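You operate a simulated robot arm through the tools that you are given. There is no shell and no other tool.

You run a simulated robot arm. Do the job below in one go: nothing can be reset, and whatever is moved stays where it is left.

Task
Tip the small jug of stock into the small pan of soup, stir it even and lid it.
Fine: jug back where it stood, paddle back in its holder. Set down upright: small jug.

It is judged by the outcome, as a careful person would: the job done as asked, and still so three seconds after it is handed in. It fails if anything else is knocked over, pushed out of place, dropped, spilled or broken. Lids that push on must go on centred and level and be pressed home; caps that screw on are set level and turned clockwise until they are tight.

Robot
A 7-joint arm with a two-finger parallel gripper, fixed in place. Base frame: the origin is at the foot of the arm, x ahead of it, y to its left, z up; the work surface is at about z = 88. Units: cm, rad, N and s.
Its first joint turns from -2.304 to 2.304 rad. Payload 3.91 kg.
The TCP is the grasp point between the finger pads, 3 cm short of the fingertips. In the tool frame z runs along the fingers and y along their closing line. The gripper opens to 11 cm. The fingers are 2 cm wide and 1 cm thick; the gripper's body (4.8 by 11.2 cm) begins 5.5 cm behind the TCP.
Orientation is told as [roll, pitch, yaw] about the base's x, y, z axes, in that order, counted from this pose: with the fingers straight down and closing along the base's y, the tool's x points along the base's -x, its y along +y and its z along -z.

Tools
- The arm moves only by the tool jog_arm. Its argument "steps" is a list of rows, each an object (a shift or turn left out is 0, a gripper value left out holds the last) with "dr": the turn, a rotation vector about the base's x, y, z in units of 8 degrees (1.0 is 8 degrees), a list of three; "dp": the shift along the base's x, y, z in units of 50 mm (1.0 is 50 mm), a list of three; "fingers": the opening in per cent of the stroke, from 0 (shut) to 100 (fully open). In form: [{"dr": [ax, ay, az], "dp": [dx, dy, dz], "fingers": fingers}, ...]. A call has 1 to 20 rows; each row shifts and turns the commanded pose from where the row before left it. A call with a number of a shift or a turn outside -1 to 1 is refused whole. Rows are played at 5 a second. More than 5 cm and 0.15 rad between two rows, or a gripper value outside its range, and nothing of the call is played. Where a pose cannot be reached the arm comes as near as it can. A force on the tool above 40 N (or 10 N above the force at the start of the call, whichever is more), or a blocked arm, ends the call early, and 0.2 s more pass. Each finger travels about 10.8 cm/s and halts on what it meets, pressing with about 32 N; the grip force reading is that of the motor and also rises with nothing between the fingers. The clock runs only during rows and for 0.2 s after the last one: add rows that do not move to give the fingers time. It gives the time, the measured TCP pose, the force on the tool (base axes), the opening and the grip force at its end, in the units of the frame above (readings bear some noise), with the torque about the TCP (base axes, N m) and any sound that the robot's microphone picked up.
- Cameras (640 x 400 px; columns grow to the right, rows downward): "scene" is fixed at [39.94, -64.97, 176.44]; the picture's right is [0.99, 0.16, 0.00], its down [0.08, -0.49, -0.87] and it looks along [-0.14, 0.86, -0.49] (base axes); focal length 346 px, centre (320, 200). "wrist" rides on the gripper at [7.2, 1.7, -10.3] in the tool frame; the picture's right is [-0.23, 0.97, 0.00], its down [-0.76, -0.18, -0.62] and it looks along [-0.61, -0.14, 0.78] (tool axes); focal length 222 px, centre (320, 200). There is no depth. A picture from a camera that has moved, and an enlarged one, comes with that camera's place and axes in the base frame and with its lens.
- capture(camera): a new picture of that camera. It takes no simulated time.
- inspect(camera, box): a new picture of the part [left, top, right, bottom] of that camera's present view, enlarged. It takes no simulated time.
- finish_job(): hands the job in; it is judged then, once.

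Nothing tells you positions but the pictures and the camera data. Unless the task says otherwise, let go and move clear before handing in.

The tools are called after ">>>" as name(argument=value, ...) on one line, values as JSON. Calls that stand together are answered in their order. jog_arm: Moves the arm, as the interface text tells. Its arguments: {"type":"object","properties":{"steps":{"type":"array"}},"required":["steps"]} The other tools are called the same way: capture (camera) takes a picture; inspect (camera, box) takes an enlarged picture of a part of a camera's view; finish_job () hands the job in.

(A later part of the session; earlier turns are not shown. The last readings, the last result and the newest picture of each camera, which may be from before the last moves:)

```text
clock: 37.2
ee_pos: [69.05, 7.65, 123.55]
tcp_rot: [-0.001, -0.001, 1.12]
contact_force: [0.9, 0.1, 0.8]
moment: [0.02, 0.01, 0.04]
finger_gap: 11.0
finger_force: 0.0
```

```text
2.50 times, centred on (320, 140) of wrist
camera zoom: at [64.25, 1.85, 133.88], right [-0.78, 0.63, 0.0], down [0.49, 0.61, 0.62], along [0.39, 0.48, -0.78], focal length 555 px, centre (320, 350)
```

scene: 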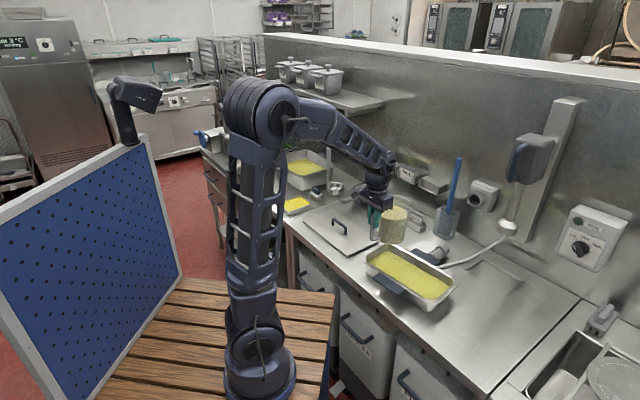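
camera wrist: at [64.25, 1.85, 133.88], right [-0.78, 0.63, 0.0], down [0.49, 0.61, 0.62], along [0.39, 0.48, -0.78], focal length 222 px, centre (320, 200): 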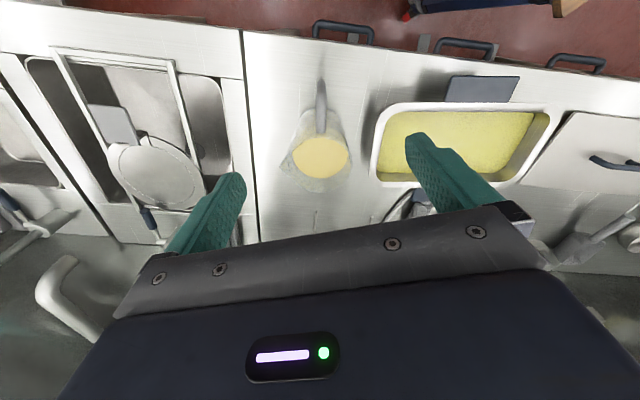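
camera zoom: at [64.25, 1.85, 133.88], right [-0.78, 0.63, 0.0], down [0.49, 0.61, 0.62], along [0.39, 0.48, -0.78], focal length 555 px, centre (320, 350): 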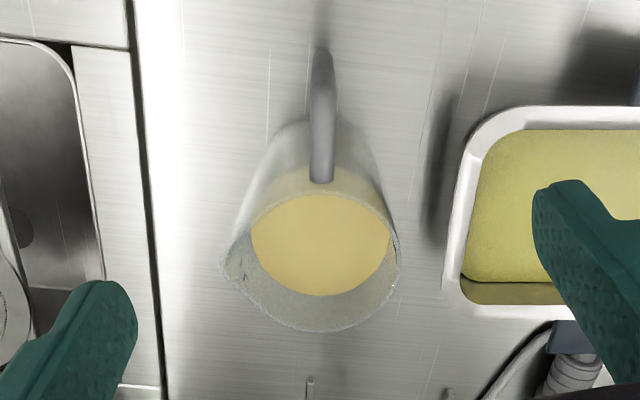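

The jug stands upright with its level unchanged, within about 1 cm of its original place. The rim is about 10 cm across, so the 11 cm opening can take the body with the fingers placed 45° between spout and handle (tool yaw 0). I'll hover over its axis and look.

>>> jog_arm(steps=[{"dr": [0, 0, -0.9], "dp": [0.2, 0.2, 0]}, {"dr": [0, 0, -0.9], "dp": [0.2, 0.2, 0]}, {"dr": [0, 0, -0.9], "dp": [0.2, 0.2, 0]}, {"dr": [0, 0, -0.9], "dp": [0.2, 0.2, 0]}, {"dr": [0, 0, -0.9], "dp": [0.2, 0.2, 0]}, {"dr": [0, 0, -0.9], "dp": [0.2, 0.2, 0]}, {"dr": [0, 0, -0.9], "dp": [0.03, 0.2, 0]}, {"dr": [0, 0, -0.9], "dp": [0, 0.1, 0]}, {"dr": [0, 0, -0.82]}, {}])

>>> capture(camera="wrist")

>>> inspect(camera="wrist", box=[240, 60, 400, 220])

```text
clock: 39.4
ee_pos: [75.06, 15.07, 123.59]
tcp_rot: [0.0, 0.0, 0.002]
contact_force: [-0.1, 0.3, 0.0]
moment: [0.02, -0.04, 0.0]
finger_gap: 11.02
finger_force: 0.0
```

```text
taken
camera wrist: at [67.81, 16.81, 133.84], right [0.23, 0.97, 0.0], down [0.76, -0.18, 0.62], along [0.61, -0.14, -0.78], focal length 222 px, centre (320, 200)
```

wrist: 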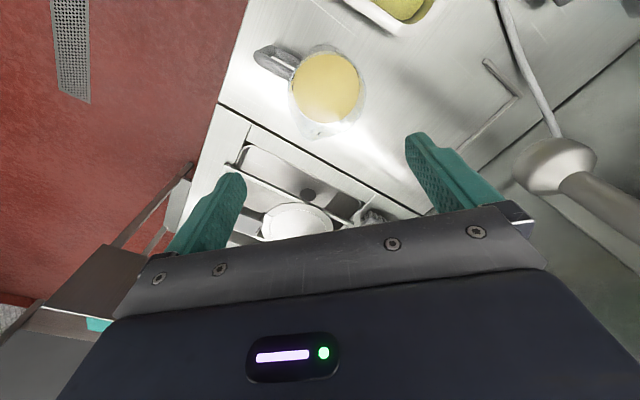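

```text
2.50 times, centred on (320, 140) of wrist
camera zoom: at [67.81, 16.81, 133.84], right [0.23, 0.97, 0.0], down [0.76, -0.18, 0.62], along [0.61, -0.14, -0.78], focal length 555 px, centre (320, 350)
```

zoom: 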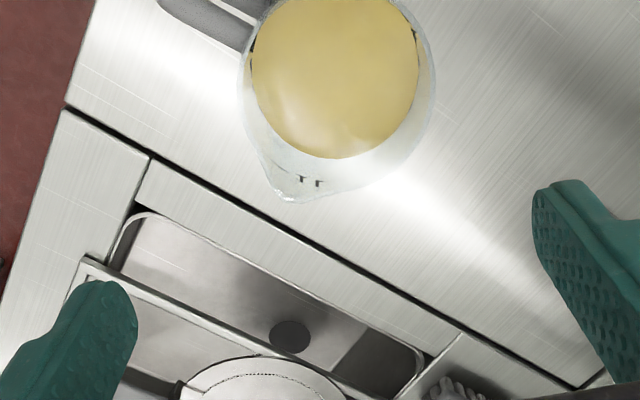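

The jug's axis is at about (75.2, 16.1) with a rim radius of about 4.9. I'll centre on it and descend to just above the rim to check the clearance.

>>> jog_arm(steps=[{"dp": [0.03, 0.2, -0.5]}, {"dp": [0, 0, -0.8]}, {"dp": [0, 0, -0.8]}, {"dp": [0, 0, -0.8]}, {}])

>>> capture(camera="wrist")

>>> inspect(camera="wrist", box=[160, 40, 480, 240])

>>> inspect(camera="scene", box=[430, 240, 550, 360])

```text
clock: 40.6
ee_pos: [75.16, 15.97, 109.02]
tcp_rot: [0.001, 0.0, 0.001]
contact_force: [-0.8, 0.3, -0.1]
moment: [0.0, 0.0, 0.01]
finger_gap: 11.0
finger_force: 0.0
```

```text
taken
camera wrist: at [67.9, 17.63, 119.25], right [0.23, 0.97, 0.0], down [0.76, -0.18, 0.62], along [0.61, -0.14, -0.78], focal length 222 px, centre (320, 200)
```

wrist: 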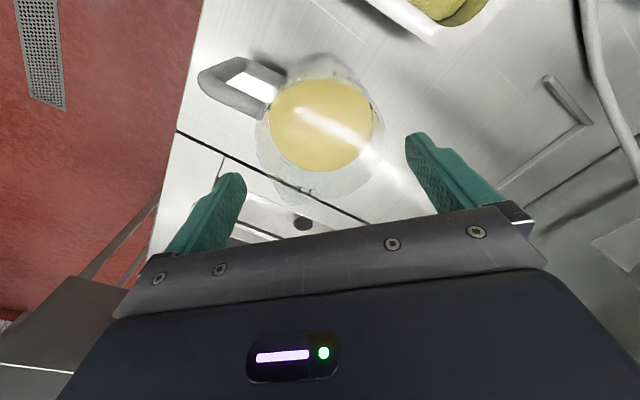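

```text
2.00 times, centred on (320, 140) of wrist
camera zoom: at [67.9, 17.63, 119.25], right [0.23, 0.97, 0.0], down [0.76, -0.18, 0.62], along [0.61, -0.14, -0.78], focal length 444 px, centre (320, 320)
```

zoom: 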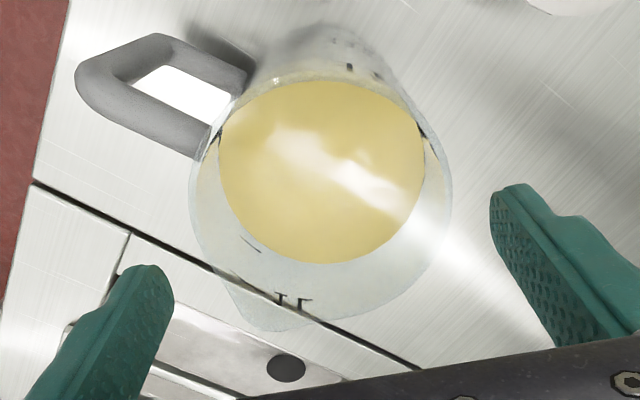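

```text
3.33 times, centred on (490, 300) of scene
camera zoom: at [39.94, -64.97, 176.44], right [0.99, 0.16, 0.0], down [0.08, -0.49, -0.87], along [-0.14, 0.86, -0.49], focal length 1152 px, centre (-247, -133)
```

zoom: 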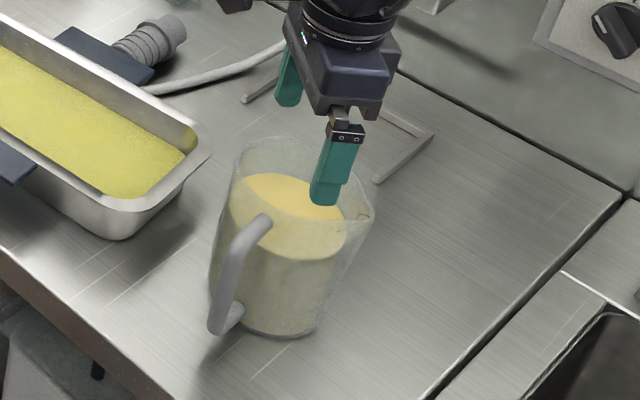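

The fingers have about 0.6 cm clearance on each side of the rim. I'll descend around the body and close.

>>> jog_arm(steps=[{"dp": [0, 0.02, -0.3]}, {"dp": [0, 0, -0.3]}, {"dp": [0, 0, -0.3]}, {"dp": [0, 0, -0.3]}, {"dp": [0, 0, -0.3]}, {"dp": [0, 0, -0.32]}, {}])

>>> inspect(camera="wrist", box=[160, 40, 480, 240])

>>> inspect(camera="scene", box=[430, 240, 550, 360])

```text
clock: 42.2
ee_pos: [75.28, 16.11, 99.96]
tcp_rot: [0.001, 0.001, 0.001]
contact_force: [-0.9, 0.2, -0.2]
moment: [-0.03, 0.01, -0.03]
finger_gap: 10.98
finger_force: 0.1
```

```text
2.00 times, centred on (320, 140) of wrist
camera zoom: at [67.96, 17.8, 110.3], right [0.23, 0.97, 0.0], down [0.76, -0.18, 0.62], along [0.61, -0.14, -0.78], focal length 444 px, centre (320, 320)
```

zoom: 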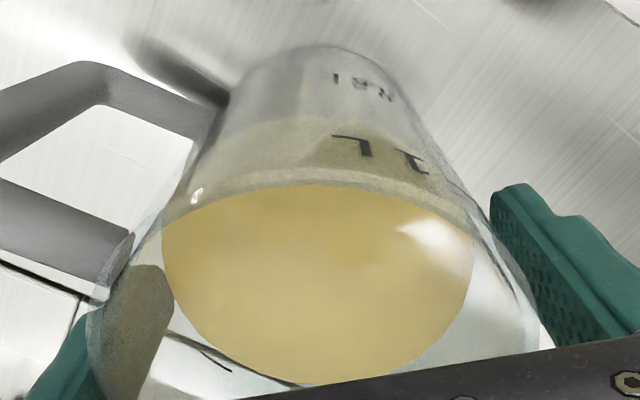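

```text
3.33 times, centred on (490, 300) of scene
camera zoom: at [39.94, -64.97, 176.44], right [0.99, 0.16, 0.0], down [0.08, -0.49, -0.87], along [-0.14, 0.86, -0.49], focal length 1152 px, centre (-247, -133)
```

zoom: 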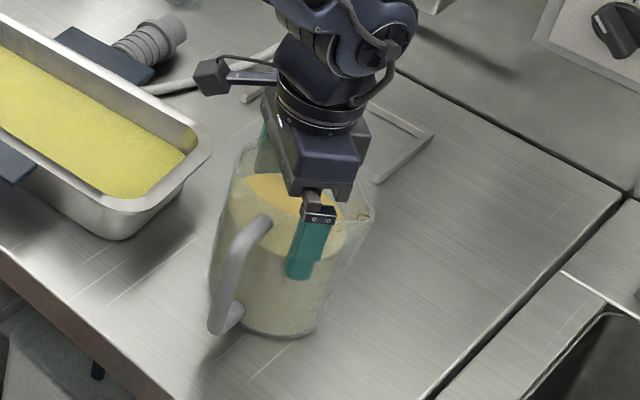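

Both fingers are outside the wall with no contact force. Closing gently on the body now.

>>> jog_arm(steps=[{"fingers": 92}, {"fingers": 88}, {"fingers": 84}, {"fingers": 80}, {"fingers": 60}, {"fingers": 40}, {"fingers": 0}, {}, {}])

>>> inspect(camera="wrist", box=[160, 40, 480, 240])

>>> inspect(camera="scene", box=[430, 240, 550, 360])

```text
clock: 44.2
ee_pos: [75.22, 16.2, 100.07]
tcp_rot: [0.0, 0.0, 0.0]
contact_force: [1.1, -1.4, -0.1]
moment: [-0.07, 0.0, -0.03]
finger_gap: 9.96
finger_force: 31.6
```

```text
2.00 times, centred on (320, 140) of wrist
camera zoom: at [67.97, 17.8, 110.32], right [0.23, 0.97, 0.0], down [0.76, -0.18, 0.62], along [0.61, -0.14, -0.78], focal length 444 px, centre (320, 320)
```

zoom: 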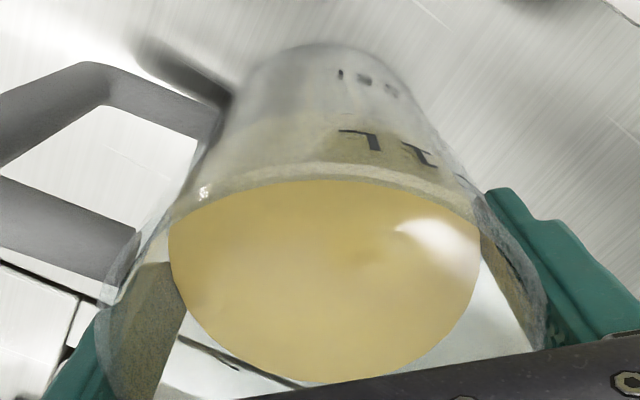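

```text
3.33 times, centred on (490, 300) of scene
camera zoom: at [39.94, -64.97, 176.44], right [0.99, 0.16, 0.0], down [0.08, -0.49, -0.87], along [-0.14, 0.86, -0.49], focal length 1152 px, centre (-247, -133)
```

zoom: 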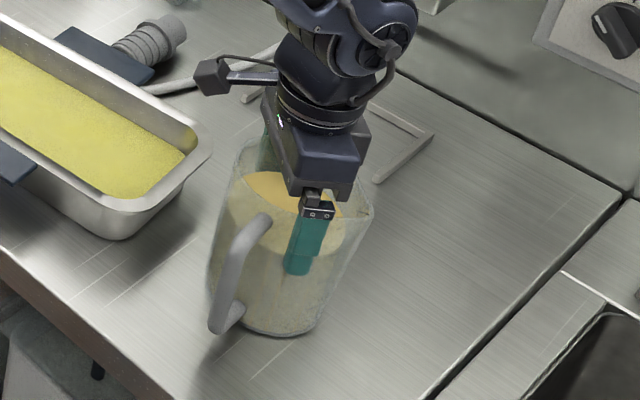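

It's gripped at 9.96 cm across. Now a small test lift.

>>> jog_arm(steps=[{"dp": [0, 0, 0.1]}, {"dp": [0, 0, 0.2]}, {"dp": [0, 0, 0.2]}, {}, {}])

>>> inspect(camera="scene", box=[430, 240, 550, 360])

```text
clock: 45.4
ee_pos: [75.25, 16.34, 102.49]
tcp_rot: [0.002, 0.001, -0.001]
contact_force: [0.1, -0.4, -8.4]
moment: [0.11, -0.08, 0.02]
finger_gap: 9.98
finger_force: 31.6
```

```text
3.33 times, centred on (490, 300) of scene
camera zoom: at [39.94, -64.97, 176.44], right [0.99, 0.16, 0.0], down [0.08, -0.49, -0.87], along [-0.14, 0.86, -0.49], focal length 1152 px, centre (-247, -133)
```

zoom: 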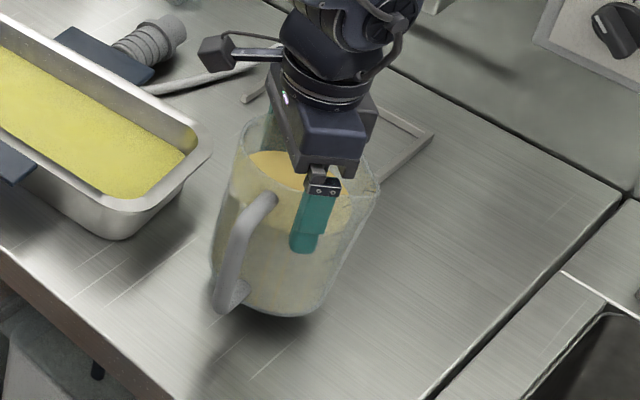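

The lift is clean with almost no moment. I'll raise it, turn 8° so that the spout points straight along the pan, and carry it over to the pan.

>>> jog_arm(steps=[{"dp": [0, 0, 0.2]}, {"dp": [0, 0, 0.4]}, {"dp": [0, 0, 0.5]}, {"dp": [0, 0, 0.5]}, {"dp": [0, 0, 0.4]}, {"dp": [0, 0, 0.3]}, {"dr": [0, 0, -0.5]}, {"dr": [0, 0, -0.5]}, {}])

>>> jog_arm(steps=[{"dp": [-0.15, 0.14, 0]}, {"dp": [-0.3, 0.28, 0]}, {"dp": [-0.4, 0.37, 0]}, {"dp": [-0.4, 0.37, 0]}, {"dp": [-0.4, 0.37, 0]}, {"dp": [-0.4, 0.37, 0]}, {"dp": [-0.4, 0.37, 0]}, {"dp": [-0.4, 0.37, 0]}, {"dp": [-0.4, 0.37, 0]}, {"dp": [-0.4, 0.37, 0]}, {"dp": [-0.4, 0.37, 0]}, {"dp": [-0.4, 0.37, 0]}, {"dp": [-0.4, 0.37, 0]}, {"dp": [-0.25, 0.25, 0]}, {"dp": [-0.12, 0.12, 0]}, {}, {}])

>>> inspect(camera="scene", box=[330, 180, 470, 310])

>>> capture(camera="wrist")

```text
clock: 47.4
ee_pos: [75.11, 16.29, 114.02]
tcp_rot: [-0.001, 0.001, -0.14]
contact_force: [-0.4, -0.2, -9.2]
moment: [0.1, -0.09, -0.02]
finger_gap: 9.98
finger_force: 31.3
```

```text
clock: 51.0
ee_pos: [49.11, 40.62, 113.93]
tcp_rot: [0.0, -0.001, -0.141]
contact_force: [-0.4, 0.6, -8.8]
moment: [0.12, -0.05, -0.01]
finger_gap: 9.95
finger_force: 32.3
```

```text
3.08 times, centred on (400, 245) of scene
camera zoom: at [39.94, -64.97, 176.44], right [0.99, 0.16, 0.0], down [0.08, -0.49, -0.87], along [-0.14, 0.86, -0.49], focal length 1064 px, centre (74, 62)
```

zoom: 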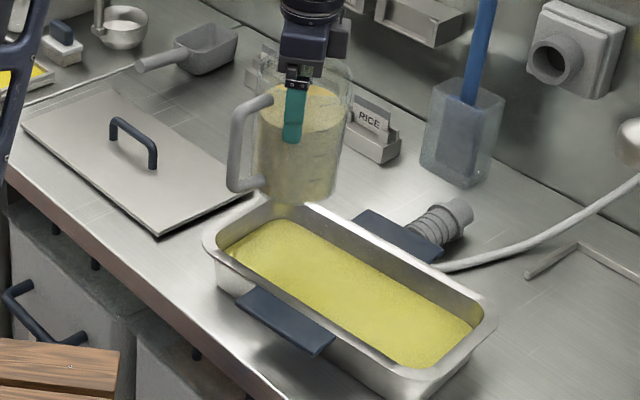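

```text
taken
camera wrist: at [42.19, 43.18, 124.16], right [0.36, 0.93, 0.0], down [0.73, -0.28, 0.62], along [0.58, -0.22, -0.78], focal length 222 px, centre (320, 200)
```

wrist: 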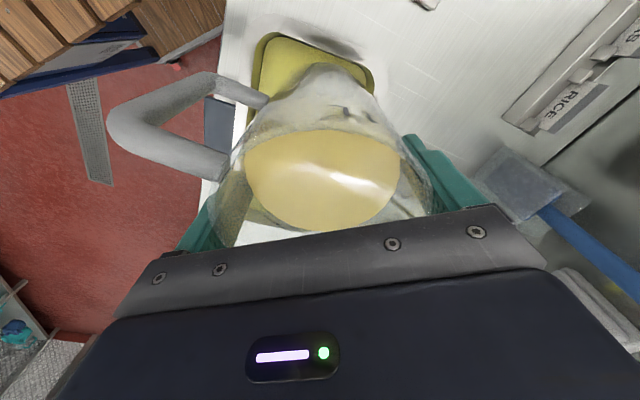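

The jug is over the left part of the pan, with the spout in line with the pan. I'll tilt to 32° first and check the grip.

>>> jog_arm(steps=[{"dr": [0.2, 0.2, 0]}, {"dr": [0.354, 0.354, 0]}, {"dr": [0.354, 0.354, 0]}, {"dr": [0.354, 0.354, 0]}, {"dr": [0.354, 0.354, 0]}, {"dr": [0.354, 0.354, 0]}, {"dr": [0.354, 0.354, 0]}, {"dr": [0.354, 0.354, 0]}, {"dr": [0.15, 0.15, 0]}, {}])

>>> inspect(camera="scene", box=[330, 180, 470, 310])

>>> capture(camera="wrist")

```text
clock: 53.2
ee_pos: [49.03, 40.57, 113.91]
tcp_rot: [0.357, 0.435, -0.058]
contact_force: [-0.5, -0.1, -8.0]
moment: [-0.09, -0.28, -0.03]
finger_gap: 9.95
finger_force: 31.9
```

```text
3.08 times, centred on (400, 245) of scene
camera zoom: at [39.94, -64.97, 176.44], right [0.99, 0.16, 0.0], down [0.08, -0.49, -0.87], along [-0.14, 0.86, -0.49], focal length 1064 px, centre (74, 62)
```

zoom: 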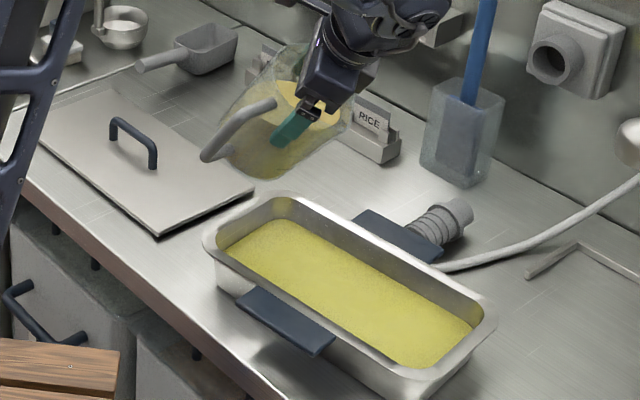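

```text
taken
camera wrist: at [46.72, 38.61, 126.21], right [0.4, 0.89, 0.21], down [0.89, -0.44, 0.15], along [0.23, 0.13, -0.97], focal length 222 px, centre (320, 200)
```

wrist: 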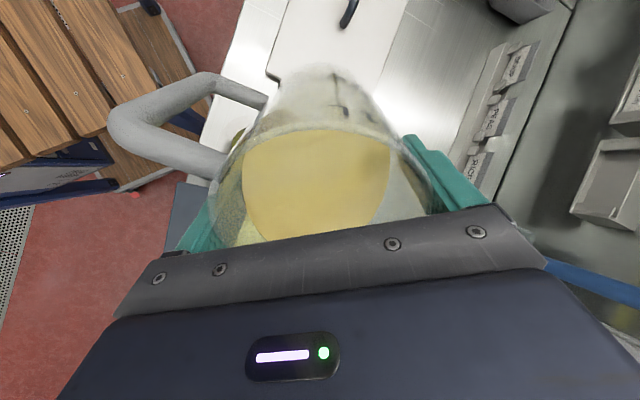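

The grip is steady (gap unchanged). I'll continue to 44° and lower, then proceed in small tilt increments.

>>> jog_arm(steps=[{"dr": [0.265, 0.265, 0], "dp": [0, 0, -0.2]}, {"dr": [0.265, 0.265, 0], "dp": [0, 0, -0.2]}, {"dr": [0.265, 0.265, 0], "dp": [0, 0, -0.2]}, {"dr": [0.265, 0.265, 0], "dp": [0, 0, -0.1]}, {}])

>>> inspect(camera="scene", box=[330, 180, 470, 310])

>>> jog_arm(steps=[{"dr": [0.177, 0.177, 0]}, {"dr": [0.177, 0.177, 0]}, {"dr": [0.177, 0.177, 0]}, {}, {}])

>>> inspect(camera="scene", box=[350, 190, 450, 310])

```text
clock: 54.4
ee_pos: [48.96, 40.51, 110.42]
tcp_rot: [0.526, 0.589, 0.025]
contact_force: [-0.4, 0.9, -8.6]
moment: [-0.12, -0.35, -0.03]
finger_gap: 9.94
finger_force: 32.1
```

```text
3.08 times, centred on (400, 245) of scene
camera zoom: at [39.94, -64.97, 176.44], right [0.99, 0.16, 0.0], down [0.08, -0.49, -0.87], along [-0.14, 0.86, -0.49], focal length 1064 px, centre (74, 62)
```

zoom: 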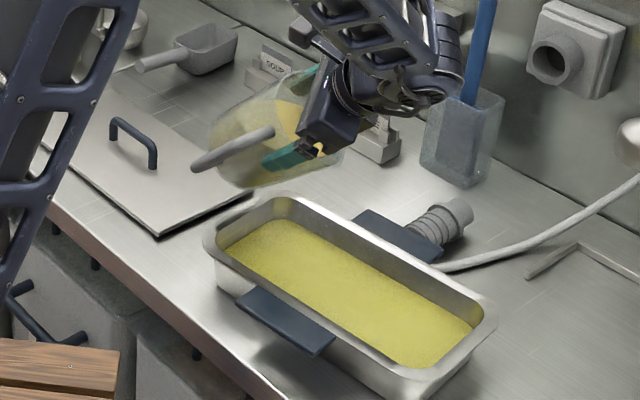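

```text
clock: 55.6
ee_pos: [48.98, 40.64, 110.44]
tcp_rot: [0.623, 0.658, 0.079]
contact_force: [0.8, 0.1, -7.8]
moment: [-0.14, -0.29, 0.0]
finger_gap: 9.96
finger_force: 31.7
```

```text
3.33 times, centred on (400, 250) of scene
camera zoom: at [39.94, -64.97, 176.44], right [0.99, 0.16, 0.0], down [0.08, -0.49, -0.87], along [-0.14, 0.86, -0.49], focal length 1152 px, centre (53, 33)
```

zoom: 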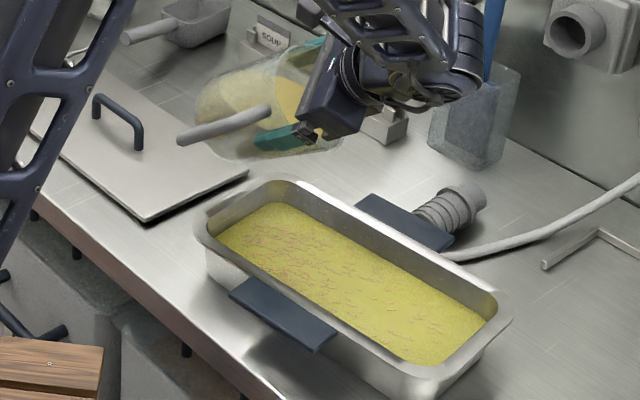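

Streaks have appeared in the soup, so stock is landing in the pan. I'll continue tilting slowly.

>>> jog_arm(steps=[{"dr": [0.133, 0.133, 0]}, {"dr": [0.133, 0.133, 0]}, {"dr": [0.133, 0.133, 0]}, {"dr": [0.133, 0.133, 0]}, {"dr": [0.133, 0.133, 0]}, {"dr": [0.133, 0.133, 0]}, {"dr": [0.133, 0.133, 0]}, {"dr": [0.133, 0.133, 0]}, {}, {}])

>>> inspect(camera="scene", box=[350, 190, 450, 310])

>>> capture(camera="wrist")

```text
clock: 57.8
ee_pos: [49.08, 40.71, 110.52]
tcp_rot: [0.849, 0.783, 0.228]
contact_force: [-0.6, -0.1, -5.8]
moment: [-0.15, -0.26, -0.01]
finger_gap: 9.96
finger_force: 32.1
```

```text
3.33 times, centred on (400, 250) of scene
camera zoom: at [39.94, -64.97, 176.44], right [0.99, 0.16, 0.0], down [0.08, -0.49, -0.87], along [-0.14, 0.86, -0.49], focal length 1152 px, centre (53, 33)
```

zoom: 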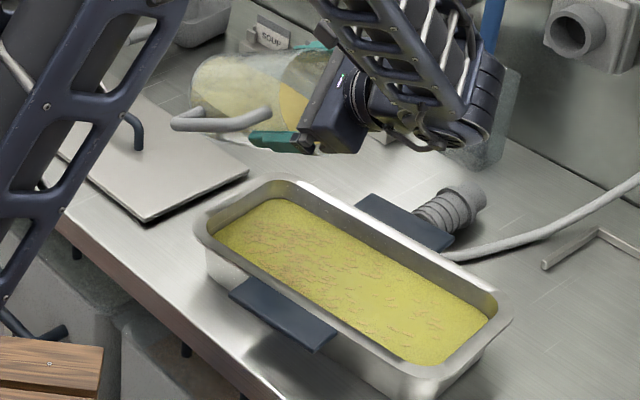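

```text
taken
camera wrist: at [51.1, 34.21, 121.26], right [0.51, 0.78, 0.36], down [0.85, -0.4, -0.34], along [-0.12, 0.48, -0.87], focal length 222 px, centre (320, 200)
```

wrist: 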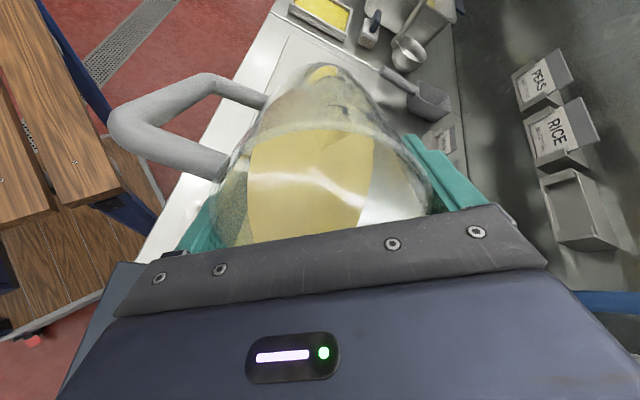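

About a third is poured, all into the pan. I'll continue.

>>> jog_arm(steps=[{"dr": [0.133, 0.133, 0]}, {"dr": [0.133, 0.133, 0]}, {"dr": [0.133, 0.133, 0]}, {"dr": [0.133, 0.133, 0]}, {"dr": [0.133, 0.133, 0]}, {"dr": [0.133, 0.133, 0]}, {"dr": [0.133, 0.133, 0]}, {"dr": [0.133, 0.133, 0]}, {"dr": [0.133, 0.133, 0]}, {"dr": [0.133, 0.133, 0]}, {}, {}])

>>> inspect(camera="scene", box=[350, 190, 450, 310])

>>> jog_arm(steps=[{"dr": [0.133, 0.133, 0]}, {"dr": [0.133, 0.133, 0]}, {"dr": [0.133, 0.133, 0]}, {"dr": [0.133, 0.133, 0]}, {"dr": [0.133, 0.133, 0]}, {"dr": [0.133, 0.133, 0]}, {"dr": [0.133, 0.133, 0]}, {"dr": [0.133, 0.133, 0]}, {}, {}])

>>> capture(camera="scene")

>>> inspect(camera="scene", box=[350, 190, 450, 310])

>>> capture(camera="wrist")

```text
clock: 60.4
ee_pos: [49.05, 40.48, 110.44]
tcp_rot: [1.203, 0.893, 0.494]
contact_force: [-0.3, -0.2, -2.8]
moment: [-0.06, -0.11, -0.02]
finger_gap: 9.94
finger_force: 32.5
```

```text
3.33 times, centred on (400, 250) of scene
camera zoom: at [39.94, -64.97, 176.44], right [0.99, 0.16, 0.0], down [0.08, -0.49, -0.87], along [-0.14, 0.86, -0.49], focal length 1152 px, centre (53, 33)
```

zoom: 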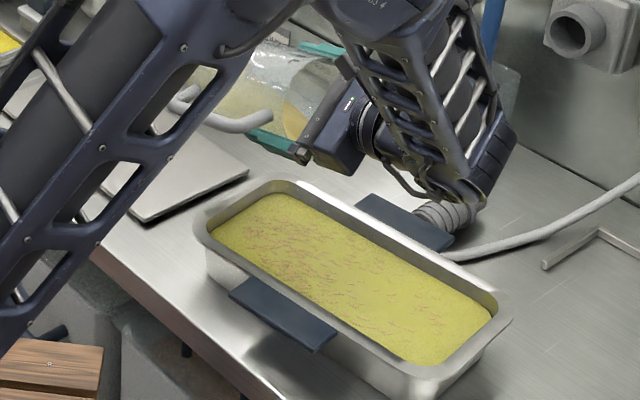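

```text
clock: 62.6
ee_pos: [49.17, 40.57, 110.54]
tcp_rot: [1.541, 0.923, 0.76]
contact_force: [0.6, -0.4, -1.9]
moment: [-0.05, -0.06, 0.0]
finger_gap: 9.97
finger_force: 31.9
```

```text
taken
```

scene: 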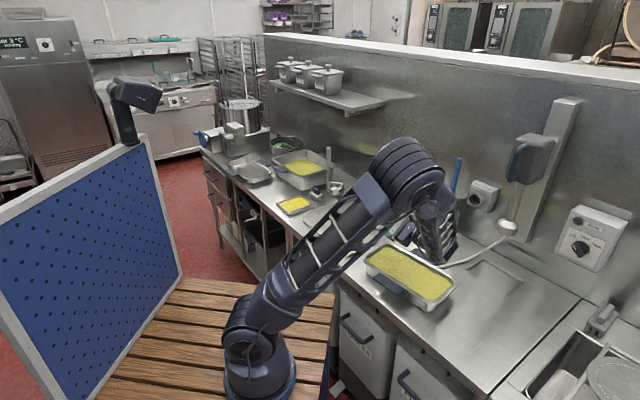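

```text
3.33 times, centred on (400, 250) of scene
camera zoom: at [39.94, -64.97, 176.44], right [0.99, 0.16, 0.0], down [0.08, -0.49, -0.87], along [-0.14, 0.86, -0.49], focal length 1152 px, centre (53, 33)
```

zoom: 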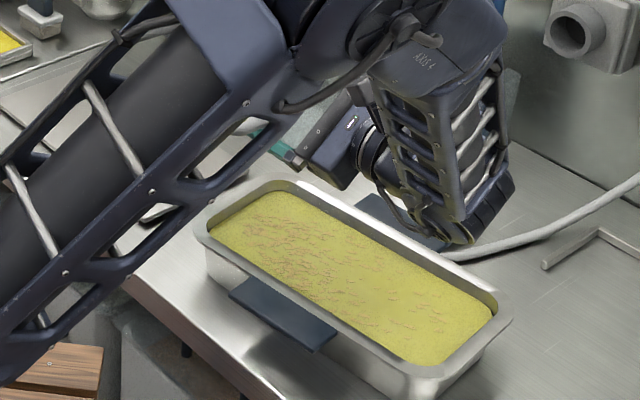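

```text
taken
camera wrist: at [54.23, 31.11, 117.34], right [0.64, 0.65, 0.41], down [0.67, -0.23, -0.7], along [-0.37, 0.72, -0.58], focal length 222 px, centre (320, 200)
```

wrist: 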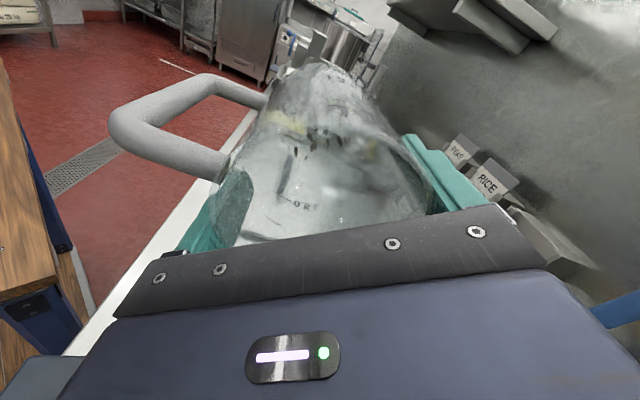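

The force is down to about 1.9 N, so the jug is nearly empty. I'll check what is left and how close the arm's links are to things.

>>> inspect(camera="wrist", box=[200, 40, 460, 250])

>>> inspect(camera="scene", box=[270, 130, 480, 300])

```text
1.90 times, centred on (330, 145) of wrist
camera zoom: at [54.23, 31.11, 117.34], right [0.64, 0.65, 0.41], down [0.67, -0.23, -0.7], along [-0.37, 0.72, -0.58], focal length 423 px, centre (301, 305)
```

zoom: 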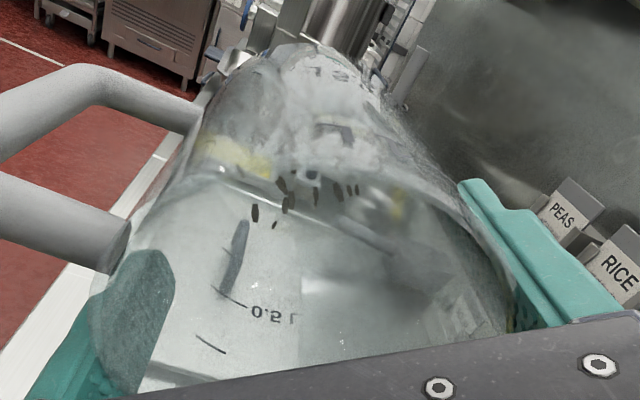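

```text
2.35 times, centred on (375, 215) of scene
camera zoom: at [39.94, -64.97, 176.44], right [0.99, 0.16, 0.0], down [0.08, -0.49, -0.87], along [-0.14, 0.86, -0.49], focal length 814 px, centre (191, 165)
```

zoom: 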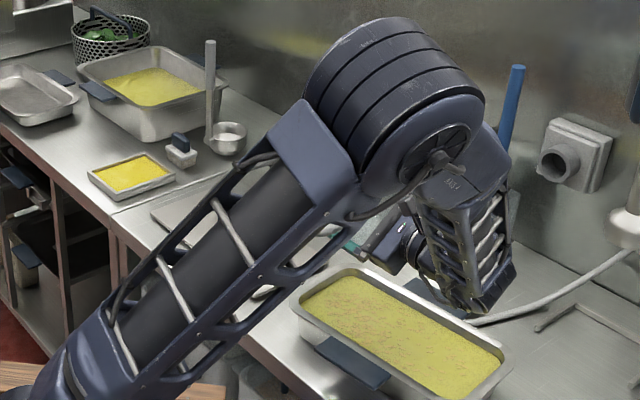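

>>> jog_arm(steps=[{}, {}, {}, {}, {}])

>>> jog_arm(steps=[{"dr": [0.133, 0.133, 0], "dp": [0, 0, 0.1]}, {"dr": [0.133, 0.133, 0], "dp": [0, 0, 0.1]}, {"dr": [0.133, 0.133, 0], "dp": [0, 0, 0.1]}, {}, {}])

>>> inspect(camera="scene", box=[270, 130, 480, 300])

```text
clock: 63.8
ee_pos: [49.18, 40.56, 110.38]
tcp_rot: [1.541, 0.923, 0.761]
contact_force: [-0.3, 0.3, -1.5]
moment: [-0.05, -0.09, 0.0]
finger_gap: 9.93
finger_force: 31.9
```

```text
clock: 65.0
ee_pos: [49.11, 40.7, 111.88]
tcp_rot: [1.673, 0.921, 0.867]
contact_force: [0.4, 0.2, -1.8]
moment: [-0.02, -0.09, 0.02]
finger_gap: 9.96
finger_force: 32.0
```

```text
2.35 times, centred on (375, 215) of scene
camera zoom: at [39.94, -64.97, 176.44], right [0.99, 0.16, 0.0], down [0.08, -0.49, -0.87], along [-0.14, 0.86, -0.49], focal length 814 px, centre (191, 165)
```

zoom: 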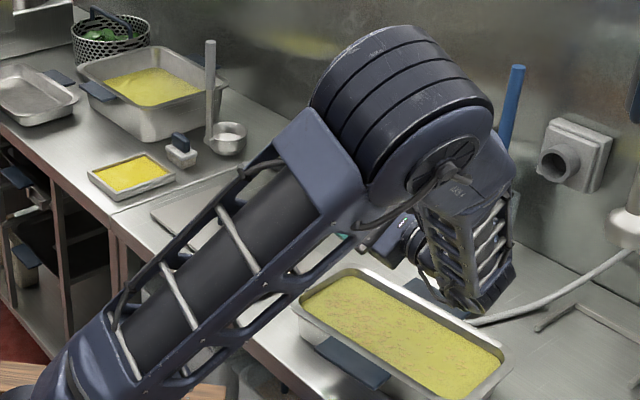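

The weight is steady at about 1.7 N, so the jug is empty. I'll tip it back upright over the pan.

>>> jog_arm(steps=[{"dr": [-0.2, -0.2, 0], "dp": [0, 0, 0.1]}, {"dr": [-0.4, -0.4, 0], "dp": [0, 0, 0.1]}, {"dr": [-0.4, -0.4, 0], "dp": [0, 0, 0.1]}, {"dr": [-0.4, -0.4, 0], "dp": [0, 0, 0.1]}, {"dr": [-0.4, -0.4, 0], "dp": [0, 0, 0.1]}, {"dr": [-0.4, -0.4, 0], "dp": [0, 0, 0.1]}, {"dr": [-0.4, -0.4, 0], "dp": [0, 0, 0.1]}, {"dr": [-0.4, -0.4, 0], "dp": [0, 0, 0.1]}, {"dr": [-0.4, -0.4, 0]}, {"dr": [-0.4, -0.4, 0]}, {"dr": [-0.4, -0.4, 0]}, {"dr": [-0.4, -0.4, 0]}, {"dr": [-0.4, -0.4, 0]}, {"dr": [-0.4, -0.4, 0]}, {"dr": [-0.4, -0.4, 0]}, {"dr": [-0.4, -0.4, 0]}, {"dr": [-0.4, -0.4, 0]}, {"dr": [-0.4, -0.4, 0]}, {"dr": [-0.4, -0.4, 0]}, {}])

>>> jog_arm(steps=[{"dr": [-0.4, -0.4, 0]}, {"dr": [-0.4, -0.4, 0]}, {"dr": [-0.076, -0.076, 0]}, {}, {}])

>>> capture(camera="scene")

>>> capture(camera="wrist")

```text
clock: 69.2
ee_pos: [49.15, 40.54, 116.0]
tcp_rot: [0.102, 0.135, -0.133]
contact_force: [1.5, -0.1, -1.3]
moment: [0.0, 0.0, -0.02]
finger_gap: 9.92
finger_force: 31.8
```

```text
clock: 70.4
ee_pos: [49.03, 40.59, 116.04]
tcp_rot: [-0.002, -0.003, -0.14]
contact_force: [0.3, 0.3, -1.1]
moment: [0.01, -0.01, -0.04]
finger_gap: 9.92
finger_force: 31.8
```

```text
taken
```

scene: 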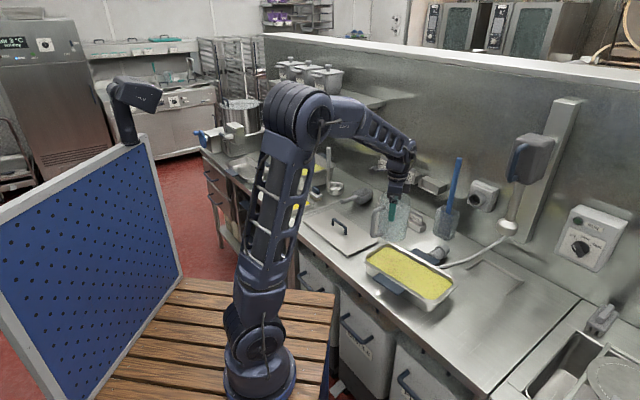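

```text
taken
camera wrist: at [42.11, 43.22, 126.21], right [0.36, 0.93, 0.0], down [0.73, -0.28, 0.63], along [0.58, -0.23, -0.78], focal length 222 px, centre (320, 200)
```

wrist: 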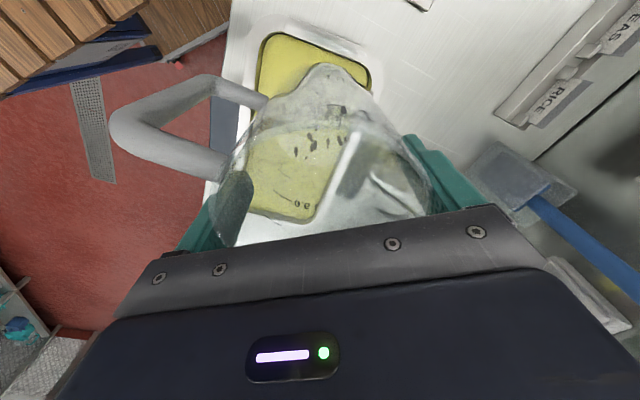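

The jug is empty and upright. I'll carry it back to its original place near (75.4, 14.4) and lower it to just above the bench.

>>> jog_arm(steps=[{"dp": [0.2, -0.2, 0]}, {"dp": [0.4, -0.4, 0]}, {"dp": [0.4, -0.4, 0]}, {"dp": [0.4, -0.4, 0]}, {"dp": [0.4, -0.4, 0]}, {"dp": [0.4, -0.4, 0]}, {"dp": [0.4, -0.4, 0]}, {"dp": [0.4, -0.4, 0]}, {"dp": [0.4, -0.4, 0]}, {"dp": [0.4, -0.4, 0]}, {"dp": [0.4, -0.4, 0]}, {"dp": [0.4, -0.4, 0]}, {"dp": [0.4, -0.4, 0]}, {"dp": [0.274, -0.218, 0]}, {}, {}])

>>> jog_arm(steps=[{"dp": [0, 0, -0.4]}, {"dp": [0, 0, -0.6]}, {"dp": [0, 0, -0.6]}, {"dp": [0, 0, -0.6]}, {"dp": [0, 0, -0.5]}, {"dp": [0, 0, -0.3]}, {}])

>>> inspect(camera="scene", box=[360, 260, 520, 360])

```text
clock: 73.8
ee_pos: [75.38, 14.3, 115.89]
tcp_rot: [-0.002, -0.002, -0.14]
contact_force: [0.0, 0.5, -1.3]
moment: [0.07, -0.04, -0.01]
finger_gap: 9.93
finger_force: 31.9
```

```text
clock: 75.4
ee_pos: [75.46, 14.57, 101.14]
tcp_rot: [-0.002, -0.002, -0.139]
contact_force: [-1.1, 0.4, -1.0]
moment: [0.02, 0.0, 0.0]
finger_gap: 9.92
finger_force: 32.0
```

```text
4.00 times, centred on (440, 310) of scene
camera zoom: at [39.94, -64.97, 176.44], right [0.99, 0.16, 0.0], down [0.08, -0.49, -0.87], along [-0.14, 0.86, -0.49], focal length 1383 px, centre (-160, -240)
```

zoom: 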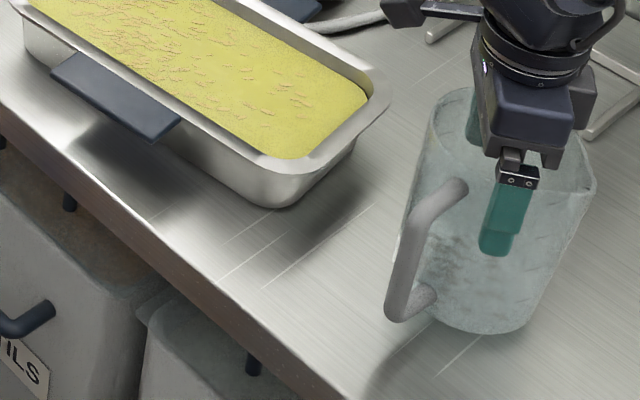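

Comparing with the first picture, it sits about 0.8 cm too far right. I'll shift it in x, then set it down gently.

>>> jog_arm(steps=[{"dp": [-0.15, 0, 0]}, {"dp": [0, 0, -0.1]}, {"dp": [0, 0, -0.06]}, {"dp": [0, 0, -0.04]}, {}])

>>> inspect(camera="scene", box=[360, 260, 520, 360])

```text
clock: 76.6
ee_pos: [74.78, 14.67, 100.26]
tcp_rot: [0.0, -0.005, -0.142]
contact_force: [1.8, -1.1, 19.6]
moment: [0.37, 0.54, -0.04]
finger_gap: 9.91
finger_force: 32.2
```

```text
4.00 times, centred on (440, 310) of scene
camera zoom: at [39.94, -64.97, 176.44], right [0.99, 0.16, 0.0], down [0.08, -0.49, -0.87], along [-0.14, 0.86, -0.49], focal length 1383 px, centre (-160, -240)
```

zoom: 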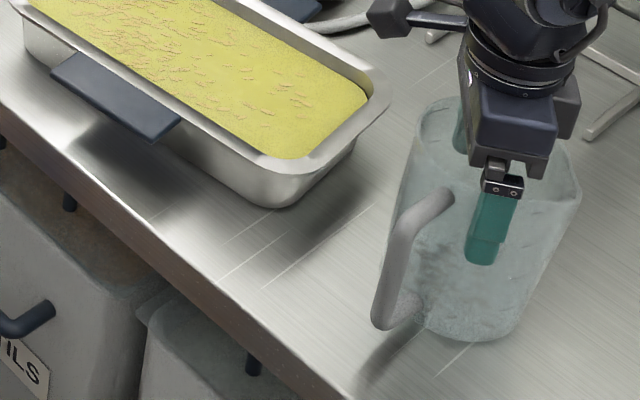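

It's seated and matches the first picture closely. I'll relieve the pressure slightly, open slowly and rise straight up.

>>> jog_arm(steps=[{"dp": [0, 0, 0.03]}, {}, {"fingers": 92}, {"fingers": 96}, {"fingers": 100}, {}, {}])

>>> jog_arm(steps=[{"dp": [0, 0, 0.15]}, {"dp": [0, 0, 0.3]}, {"dp": [0, 0, 0.5]}, {"dp": [0, 0, 0.8]}, {"dp": [0, 0, 0.9]}, {"dp": [0, 0, 0.9]}, {"dp": [0, 0, 0.9]}, {}])

>>> inspect(camera="scene", box=[360, 260, 520, 360])

```text
clock: 78.2
ee_pos: [74.8, 14.51, 100.17]
tcp_rot: [-0.002, -0.001, -0.14]
contact_force: [-0.7, -0.1, 0.2]
moment: [0.05, 0.02, -0.02]
finger_gap: 11.02
finger_force: 0.0
```

```text
clock: 80.0
ee_pos: [74.57, 14.69, 122.42]
tcp_rot: [-0.003, -0.001, -0.14]
contact_force: [-0.3, -0.2, 0.2]
moment: [0.01, 0.02, -0.01]
finger_gap: 11.02
finger_force: 0.0
```

```text
4.00 times, centred on (440, 310) of scene
camera zoom: at [39.94, -64.97, 176.44], right [0.99, 0.16, 0.0], down [0.08, -0.49, -0.87], along [-0.14, 0.86, -0.49], focal length 1383 px, centre (-160, -240)
```

zoom: 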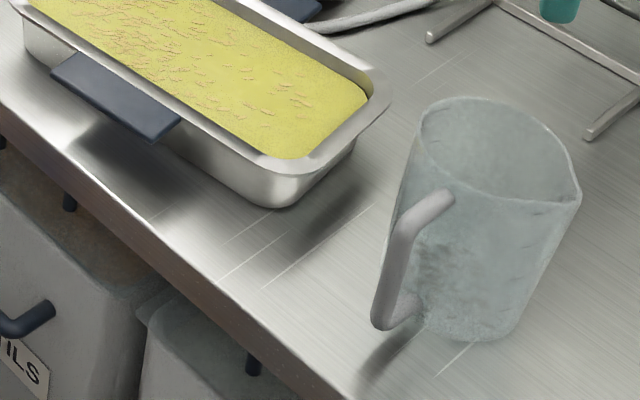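

The jug is back, upright, within a few mm of its original place. The paddle handle comes out vertical at about (73, 64.6), with its top at z≈125. I'll move up and over there for a close look.

>>> jog_arm(steps=[{"dp": [0, 0, 0.9]}, {"dp": [0, 0, 0.9]}, {"dp": [0, 0, 0.9]}, {"dp": [0, 0, 0.9]}, {"dr": [0, 0, 0.66], "dp": [-0.3, 0.8, 0]}, {"dr": [0, 0, 0.66], "dp": [-0.3, 0.8, 0]}, {"dr": [0, 0, 0.66], "dp": [-0.3, 0.8, 0]}, {"dr": [0, 0, 0.66], "dp": [-0.3, 0.8, 0]}, {"dr": [0, 0, 0.66], "dp": [-0.3, 0.8, 0]}, {"dr": [0, 0, 0.66], "dp": [-0.3, 0.8, 0]}, {"dr": [0, 0, 0.66], "dp": [-0.3, 0.8, 0]}, {"dr": [0, 0, 0.66], "dp": [-0.3, 0.8, 0]}, {"dr": [0, 0, 0.66], "dp": [-0.3, 0.8, 0]}, {"dr": [0, 0, 0.68], "dp": [-0.1, 0.4, 0]}, {}, {}])

>>> capture(camera="wrist")

>>> capture(camera="scene")

```text
clock: 83.4
ee_pos: [60.65, 52.65, 140.29]
tcp_rot: [0.0, -0.002, 0.786]
contact_force: [-0.6, -0.6, -0.2]
moment: [-0.06, 0.03, 0.0]
finger_gap: 10.99
finger_force: 0.2
```

```text
taken
camera wrist: at [54.33, 48.63, 150.5], right [-0.53, 0.85, 0.0], down [0.66, 0.41, 0.63], along [0.53, 0.33, -0.78], focal length 222 px, centre (320, 200)
```

wrist: 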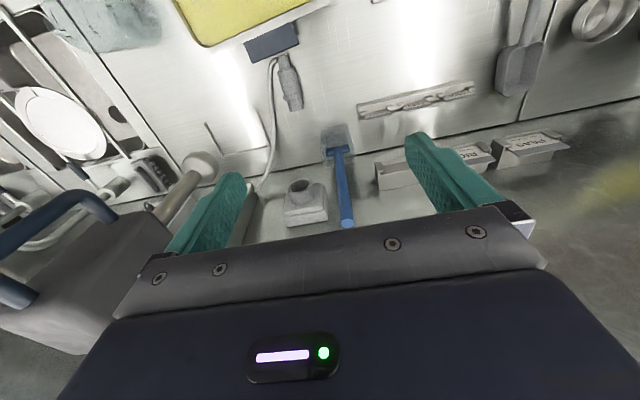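

```text
taken
```

scene: 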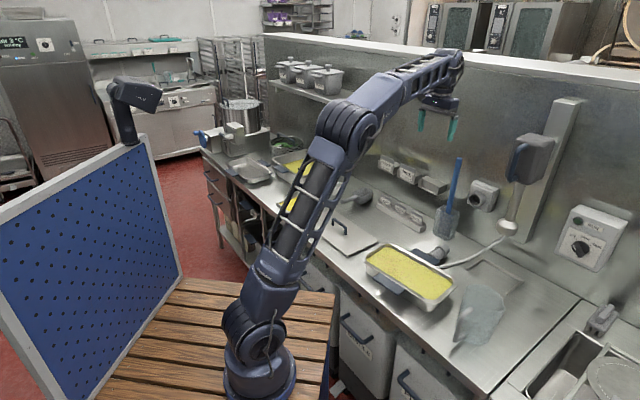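

The close view agrees: handle top near e 5.5 / n 97.7, nothing crowding it at gripper height. I'll move above it with the fingers partly open.

>>> jog_arm(steps=[{"dp": [0.62, 0.63, 0], "fingers": 60}, {"dp": [0.62, 0.63, 0]}, {"dp": [0.62, 0.63, 0]}, {"dp": [0.62, 0.62, 0]}, {}, {}])

>>> capture(camera="wrist")

>>> inspect(camera="scene", box=[390, 80, 518, 240])

```text
clock: 84.8
ee_pos: [70.38, 61.05, 137.91]
tcp_rot: [-0.003, -0.003, 0.784]
contact_force: [-0.8, 0.2, 0.1]
moment: [-0.04, -0.01, 0.0]
finger_gap: 6.61
finger_force: 0.1
out of reach, approached as far as the arm can: row 3, 4
```

```text
taken
camera wrist: at [64.09, 57.19, 148.12], right [-0.53, 0.85, 0.0], down [0.66, 0.41, 0.63], along [0.53, 0.33, -0.78], focal length 222 px, centre (320, 200)
```

wrist: 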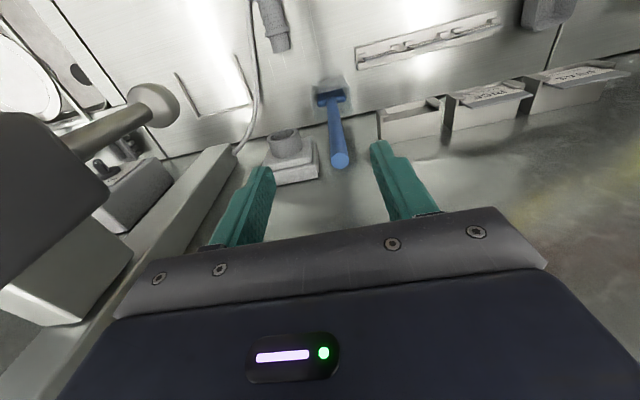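

```text
2.50 times, centred on (454, 160) of scene
camera zoom: at [39.94, -64.97, 176.44], right [0.99, 0.16, 0.0], down [0.08, -0.49, -0.87], along [-0.14, 0.86, -0.49], focal length 864 px, centre (-15, 300)
```

zoom: 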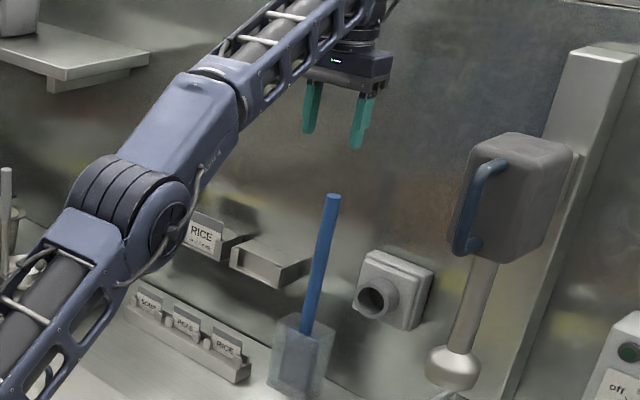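

Straight down is out of reach there, so I'll back off, tilt the fingers 40° outward, and approach the handle from the front at z≈115.

>>> jog_arm(steps=[{"dp": [-0.6, -0.5, 0]}, {"dp": [-0.7, -0.6, 0]}, {"dp": [-0.6, -0.5, 0]}, {"dr": [0.7, -0.7, 0]}, {"dr": [0.7, -0.7, 0]}, {"dr": [0.7, -0.7, 0]}, {"dr": [0.7, -0.7, 0]}, {"dr": [0.7, -0.7, 0]}, {}])

>>> capture(camera="wrist")

```text
clock: 86.8
ee_pos: [60.9, 53.23, 138.08]
tcp_rot: [-0.002, -0.696, 0.786]
contact_force: [0.9, 0.7, 0.2]
moment: [-0.02, 0.01, 0.03]
finger_gap: 6.63
finger_force: 0.0
```

```text
taken
camera wrist: at [51.02, 45.8, 141.23], right [-0.56, 0.81, 0.14], down [0.26, 0.01, 0.97], along [0.78, 0.58, -0.21], focal length 222 px, centre (320, 200)
```

wrist: 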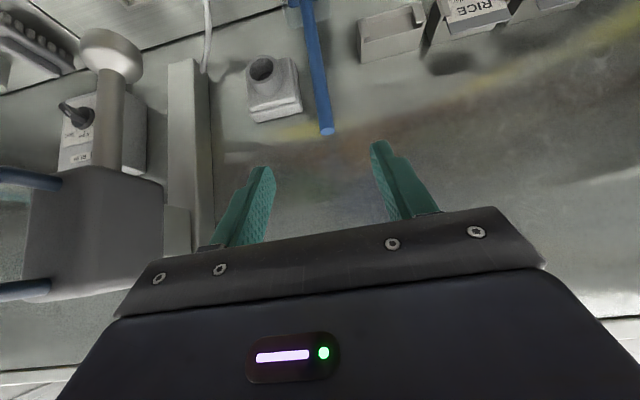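

The tilted pose is reached and aligned. I'll descend to z≈115 and advance until the fingers are around the handle, stopping short first.

>>> jog_arm(steps=[{"dp": [0, 0, -0.9]}, {"dp": [0, 0, -0.9]}, {"dp": [0, 0, -0.9]}, {"dp": [0, 0, -0.9]}, {"dp": [0, 0, -0.9]}, {"dp": [0.5, 0.5, -0.1]}, {"dp": [0.5, 0.5, 0]}, {"dp": [0.3, 0.3, 0]}, {}])

>>> capture(camera="wrist")

>>> inspect(camera="scene", box=[390, 140, 518, 260])

```text
clock: 88.8
ee_pos: [67.58, 59.76, 115.07]
tcp_rot: [-0.002, -0.692, 0.786]
contact_force: [-0.3, -0.4, -0.8]
moment: [-0.01, 0.02, 0.04]
finger_gap: 6.6
finger_force: 0.0
```

```text
taken
camera wrist: at [57.7, 52.36, 118.34], right [-0.56, 0.81, 0.14], down [0.26, 0.01, 0.97], along [0.78, 0.58, -0.21], focal length 222 px, centre (320, 200)
```

wrist: 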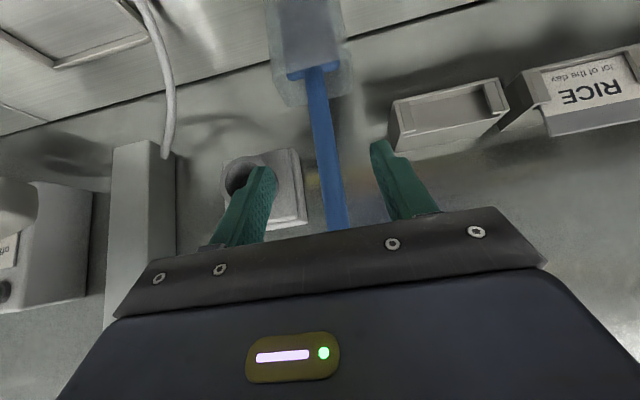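

```text
3.33 times, centred on (454, 200) of scene
camera zoom: at [39.94, -64.97, 176.44], right [0.99, 0.16, 0.0], down [0.08, -0.49, -0.87], along [-0.14, 0.86, -0.49], focal length 1152 px, centre (-127, 200)
```

zoom: 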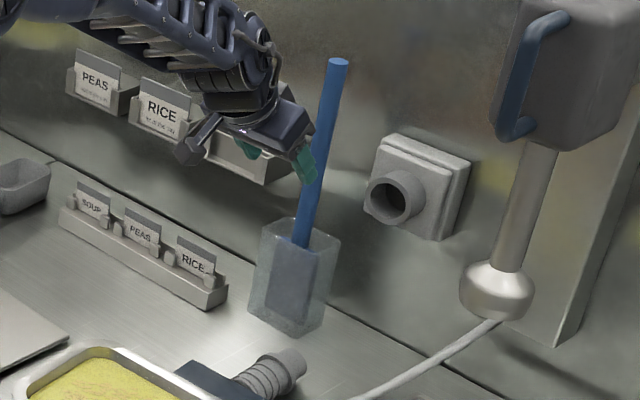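

The handle is centred between the fingers to within 4 mm. I'll correct for that, advance onto it and close.

>>> jog_arm(steps=[{"dp": [0.323, 0.357, 0]}, {"dp": [0.323, 0.357, 0]}, {"dp": [0.32, 0.35, 0]}, {}, {}])

>>> capture(camera="wrist")

>>> inspect(camera="scene", box=[414, 140, 494, 220])

```text
clock: 90.0
ee_pos: [72.19, 65.12, 114.95]
tcp_rot: [-0.002, -0.694, 0.785]
contact_force: [0.3, 0.6, 0.2]
moment: [-0.01, 0.0, 0.03]
finger_gap: 6.59
finger_force: 0.0
```

```text
taken
camera wrist: at [62.35, 57.74, 118.25], right [-0.56, 0.81, 0.14], down [0.26, 0.01, 0.97], along [0.78, 0.58, -0.21], focal length 222 px, centre (320, 200)
```

wrist: 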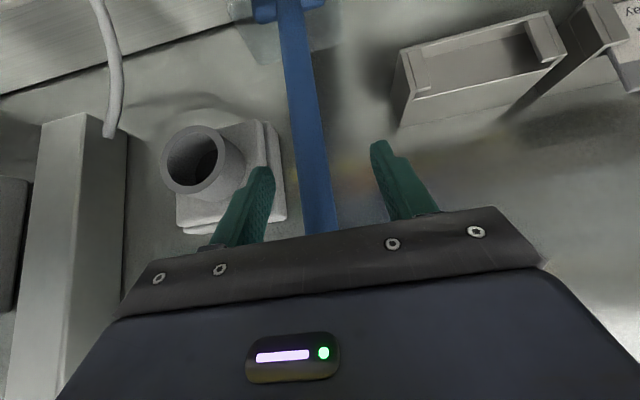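

```text
5.00 times, centred on (454, 180) of scene
camera zoom: at [39.94, -64.97, 176.44], right [0.99, 0.16, 0.0], down [0.08, -0.49, -0.87], along [-0.14, 0.86, -0.49], focal length 1729 px, centre (-350, 300)
```

zoom: 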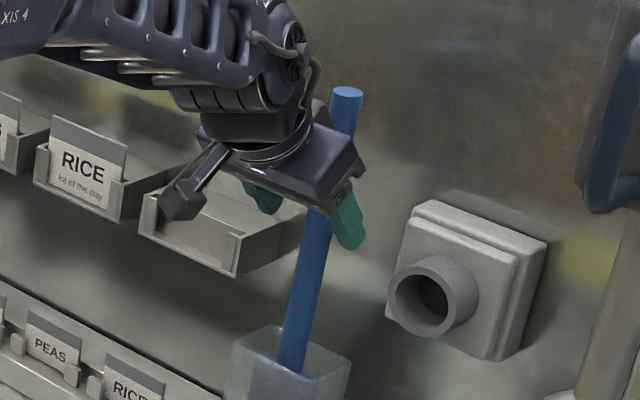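

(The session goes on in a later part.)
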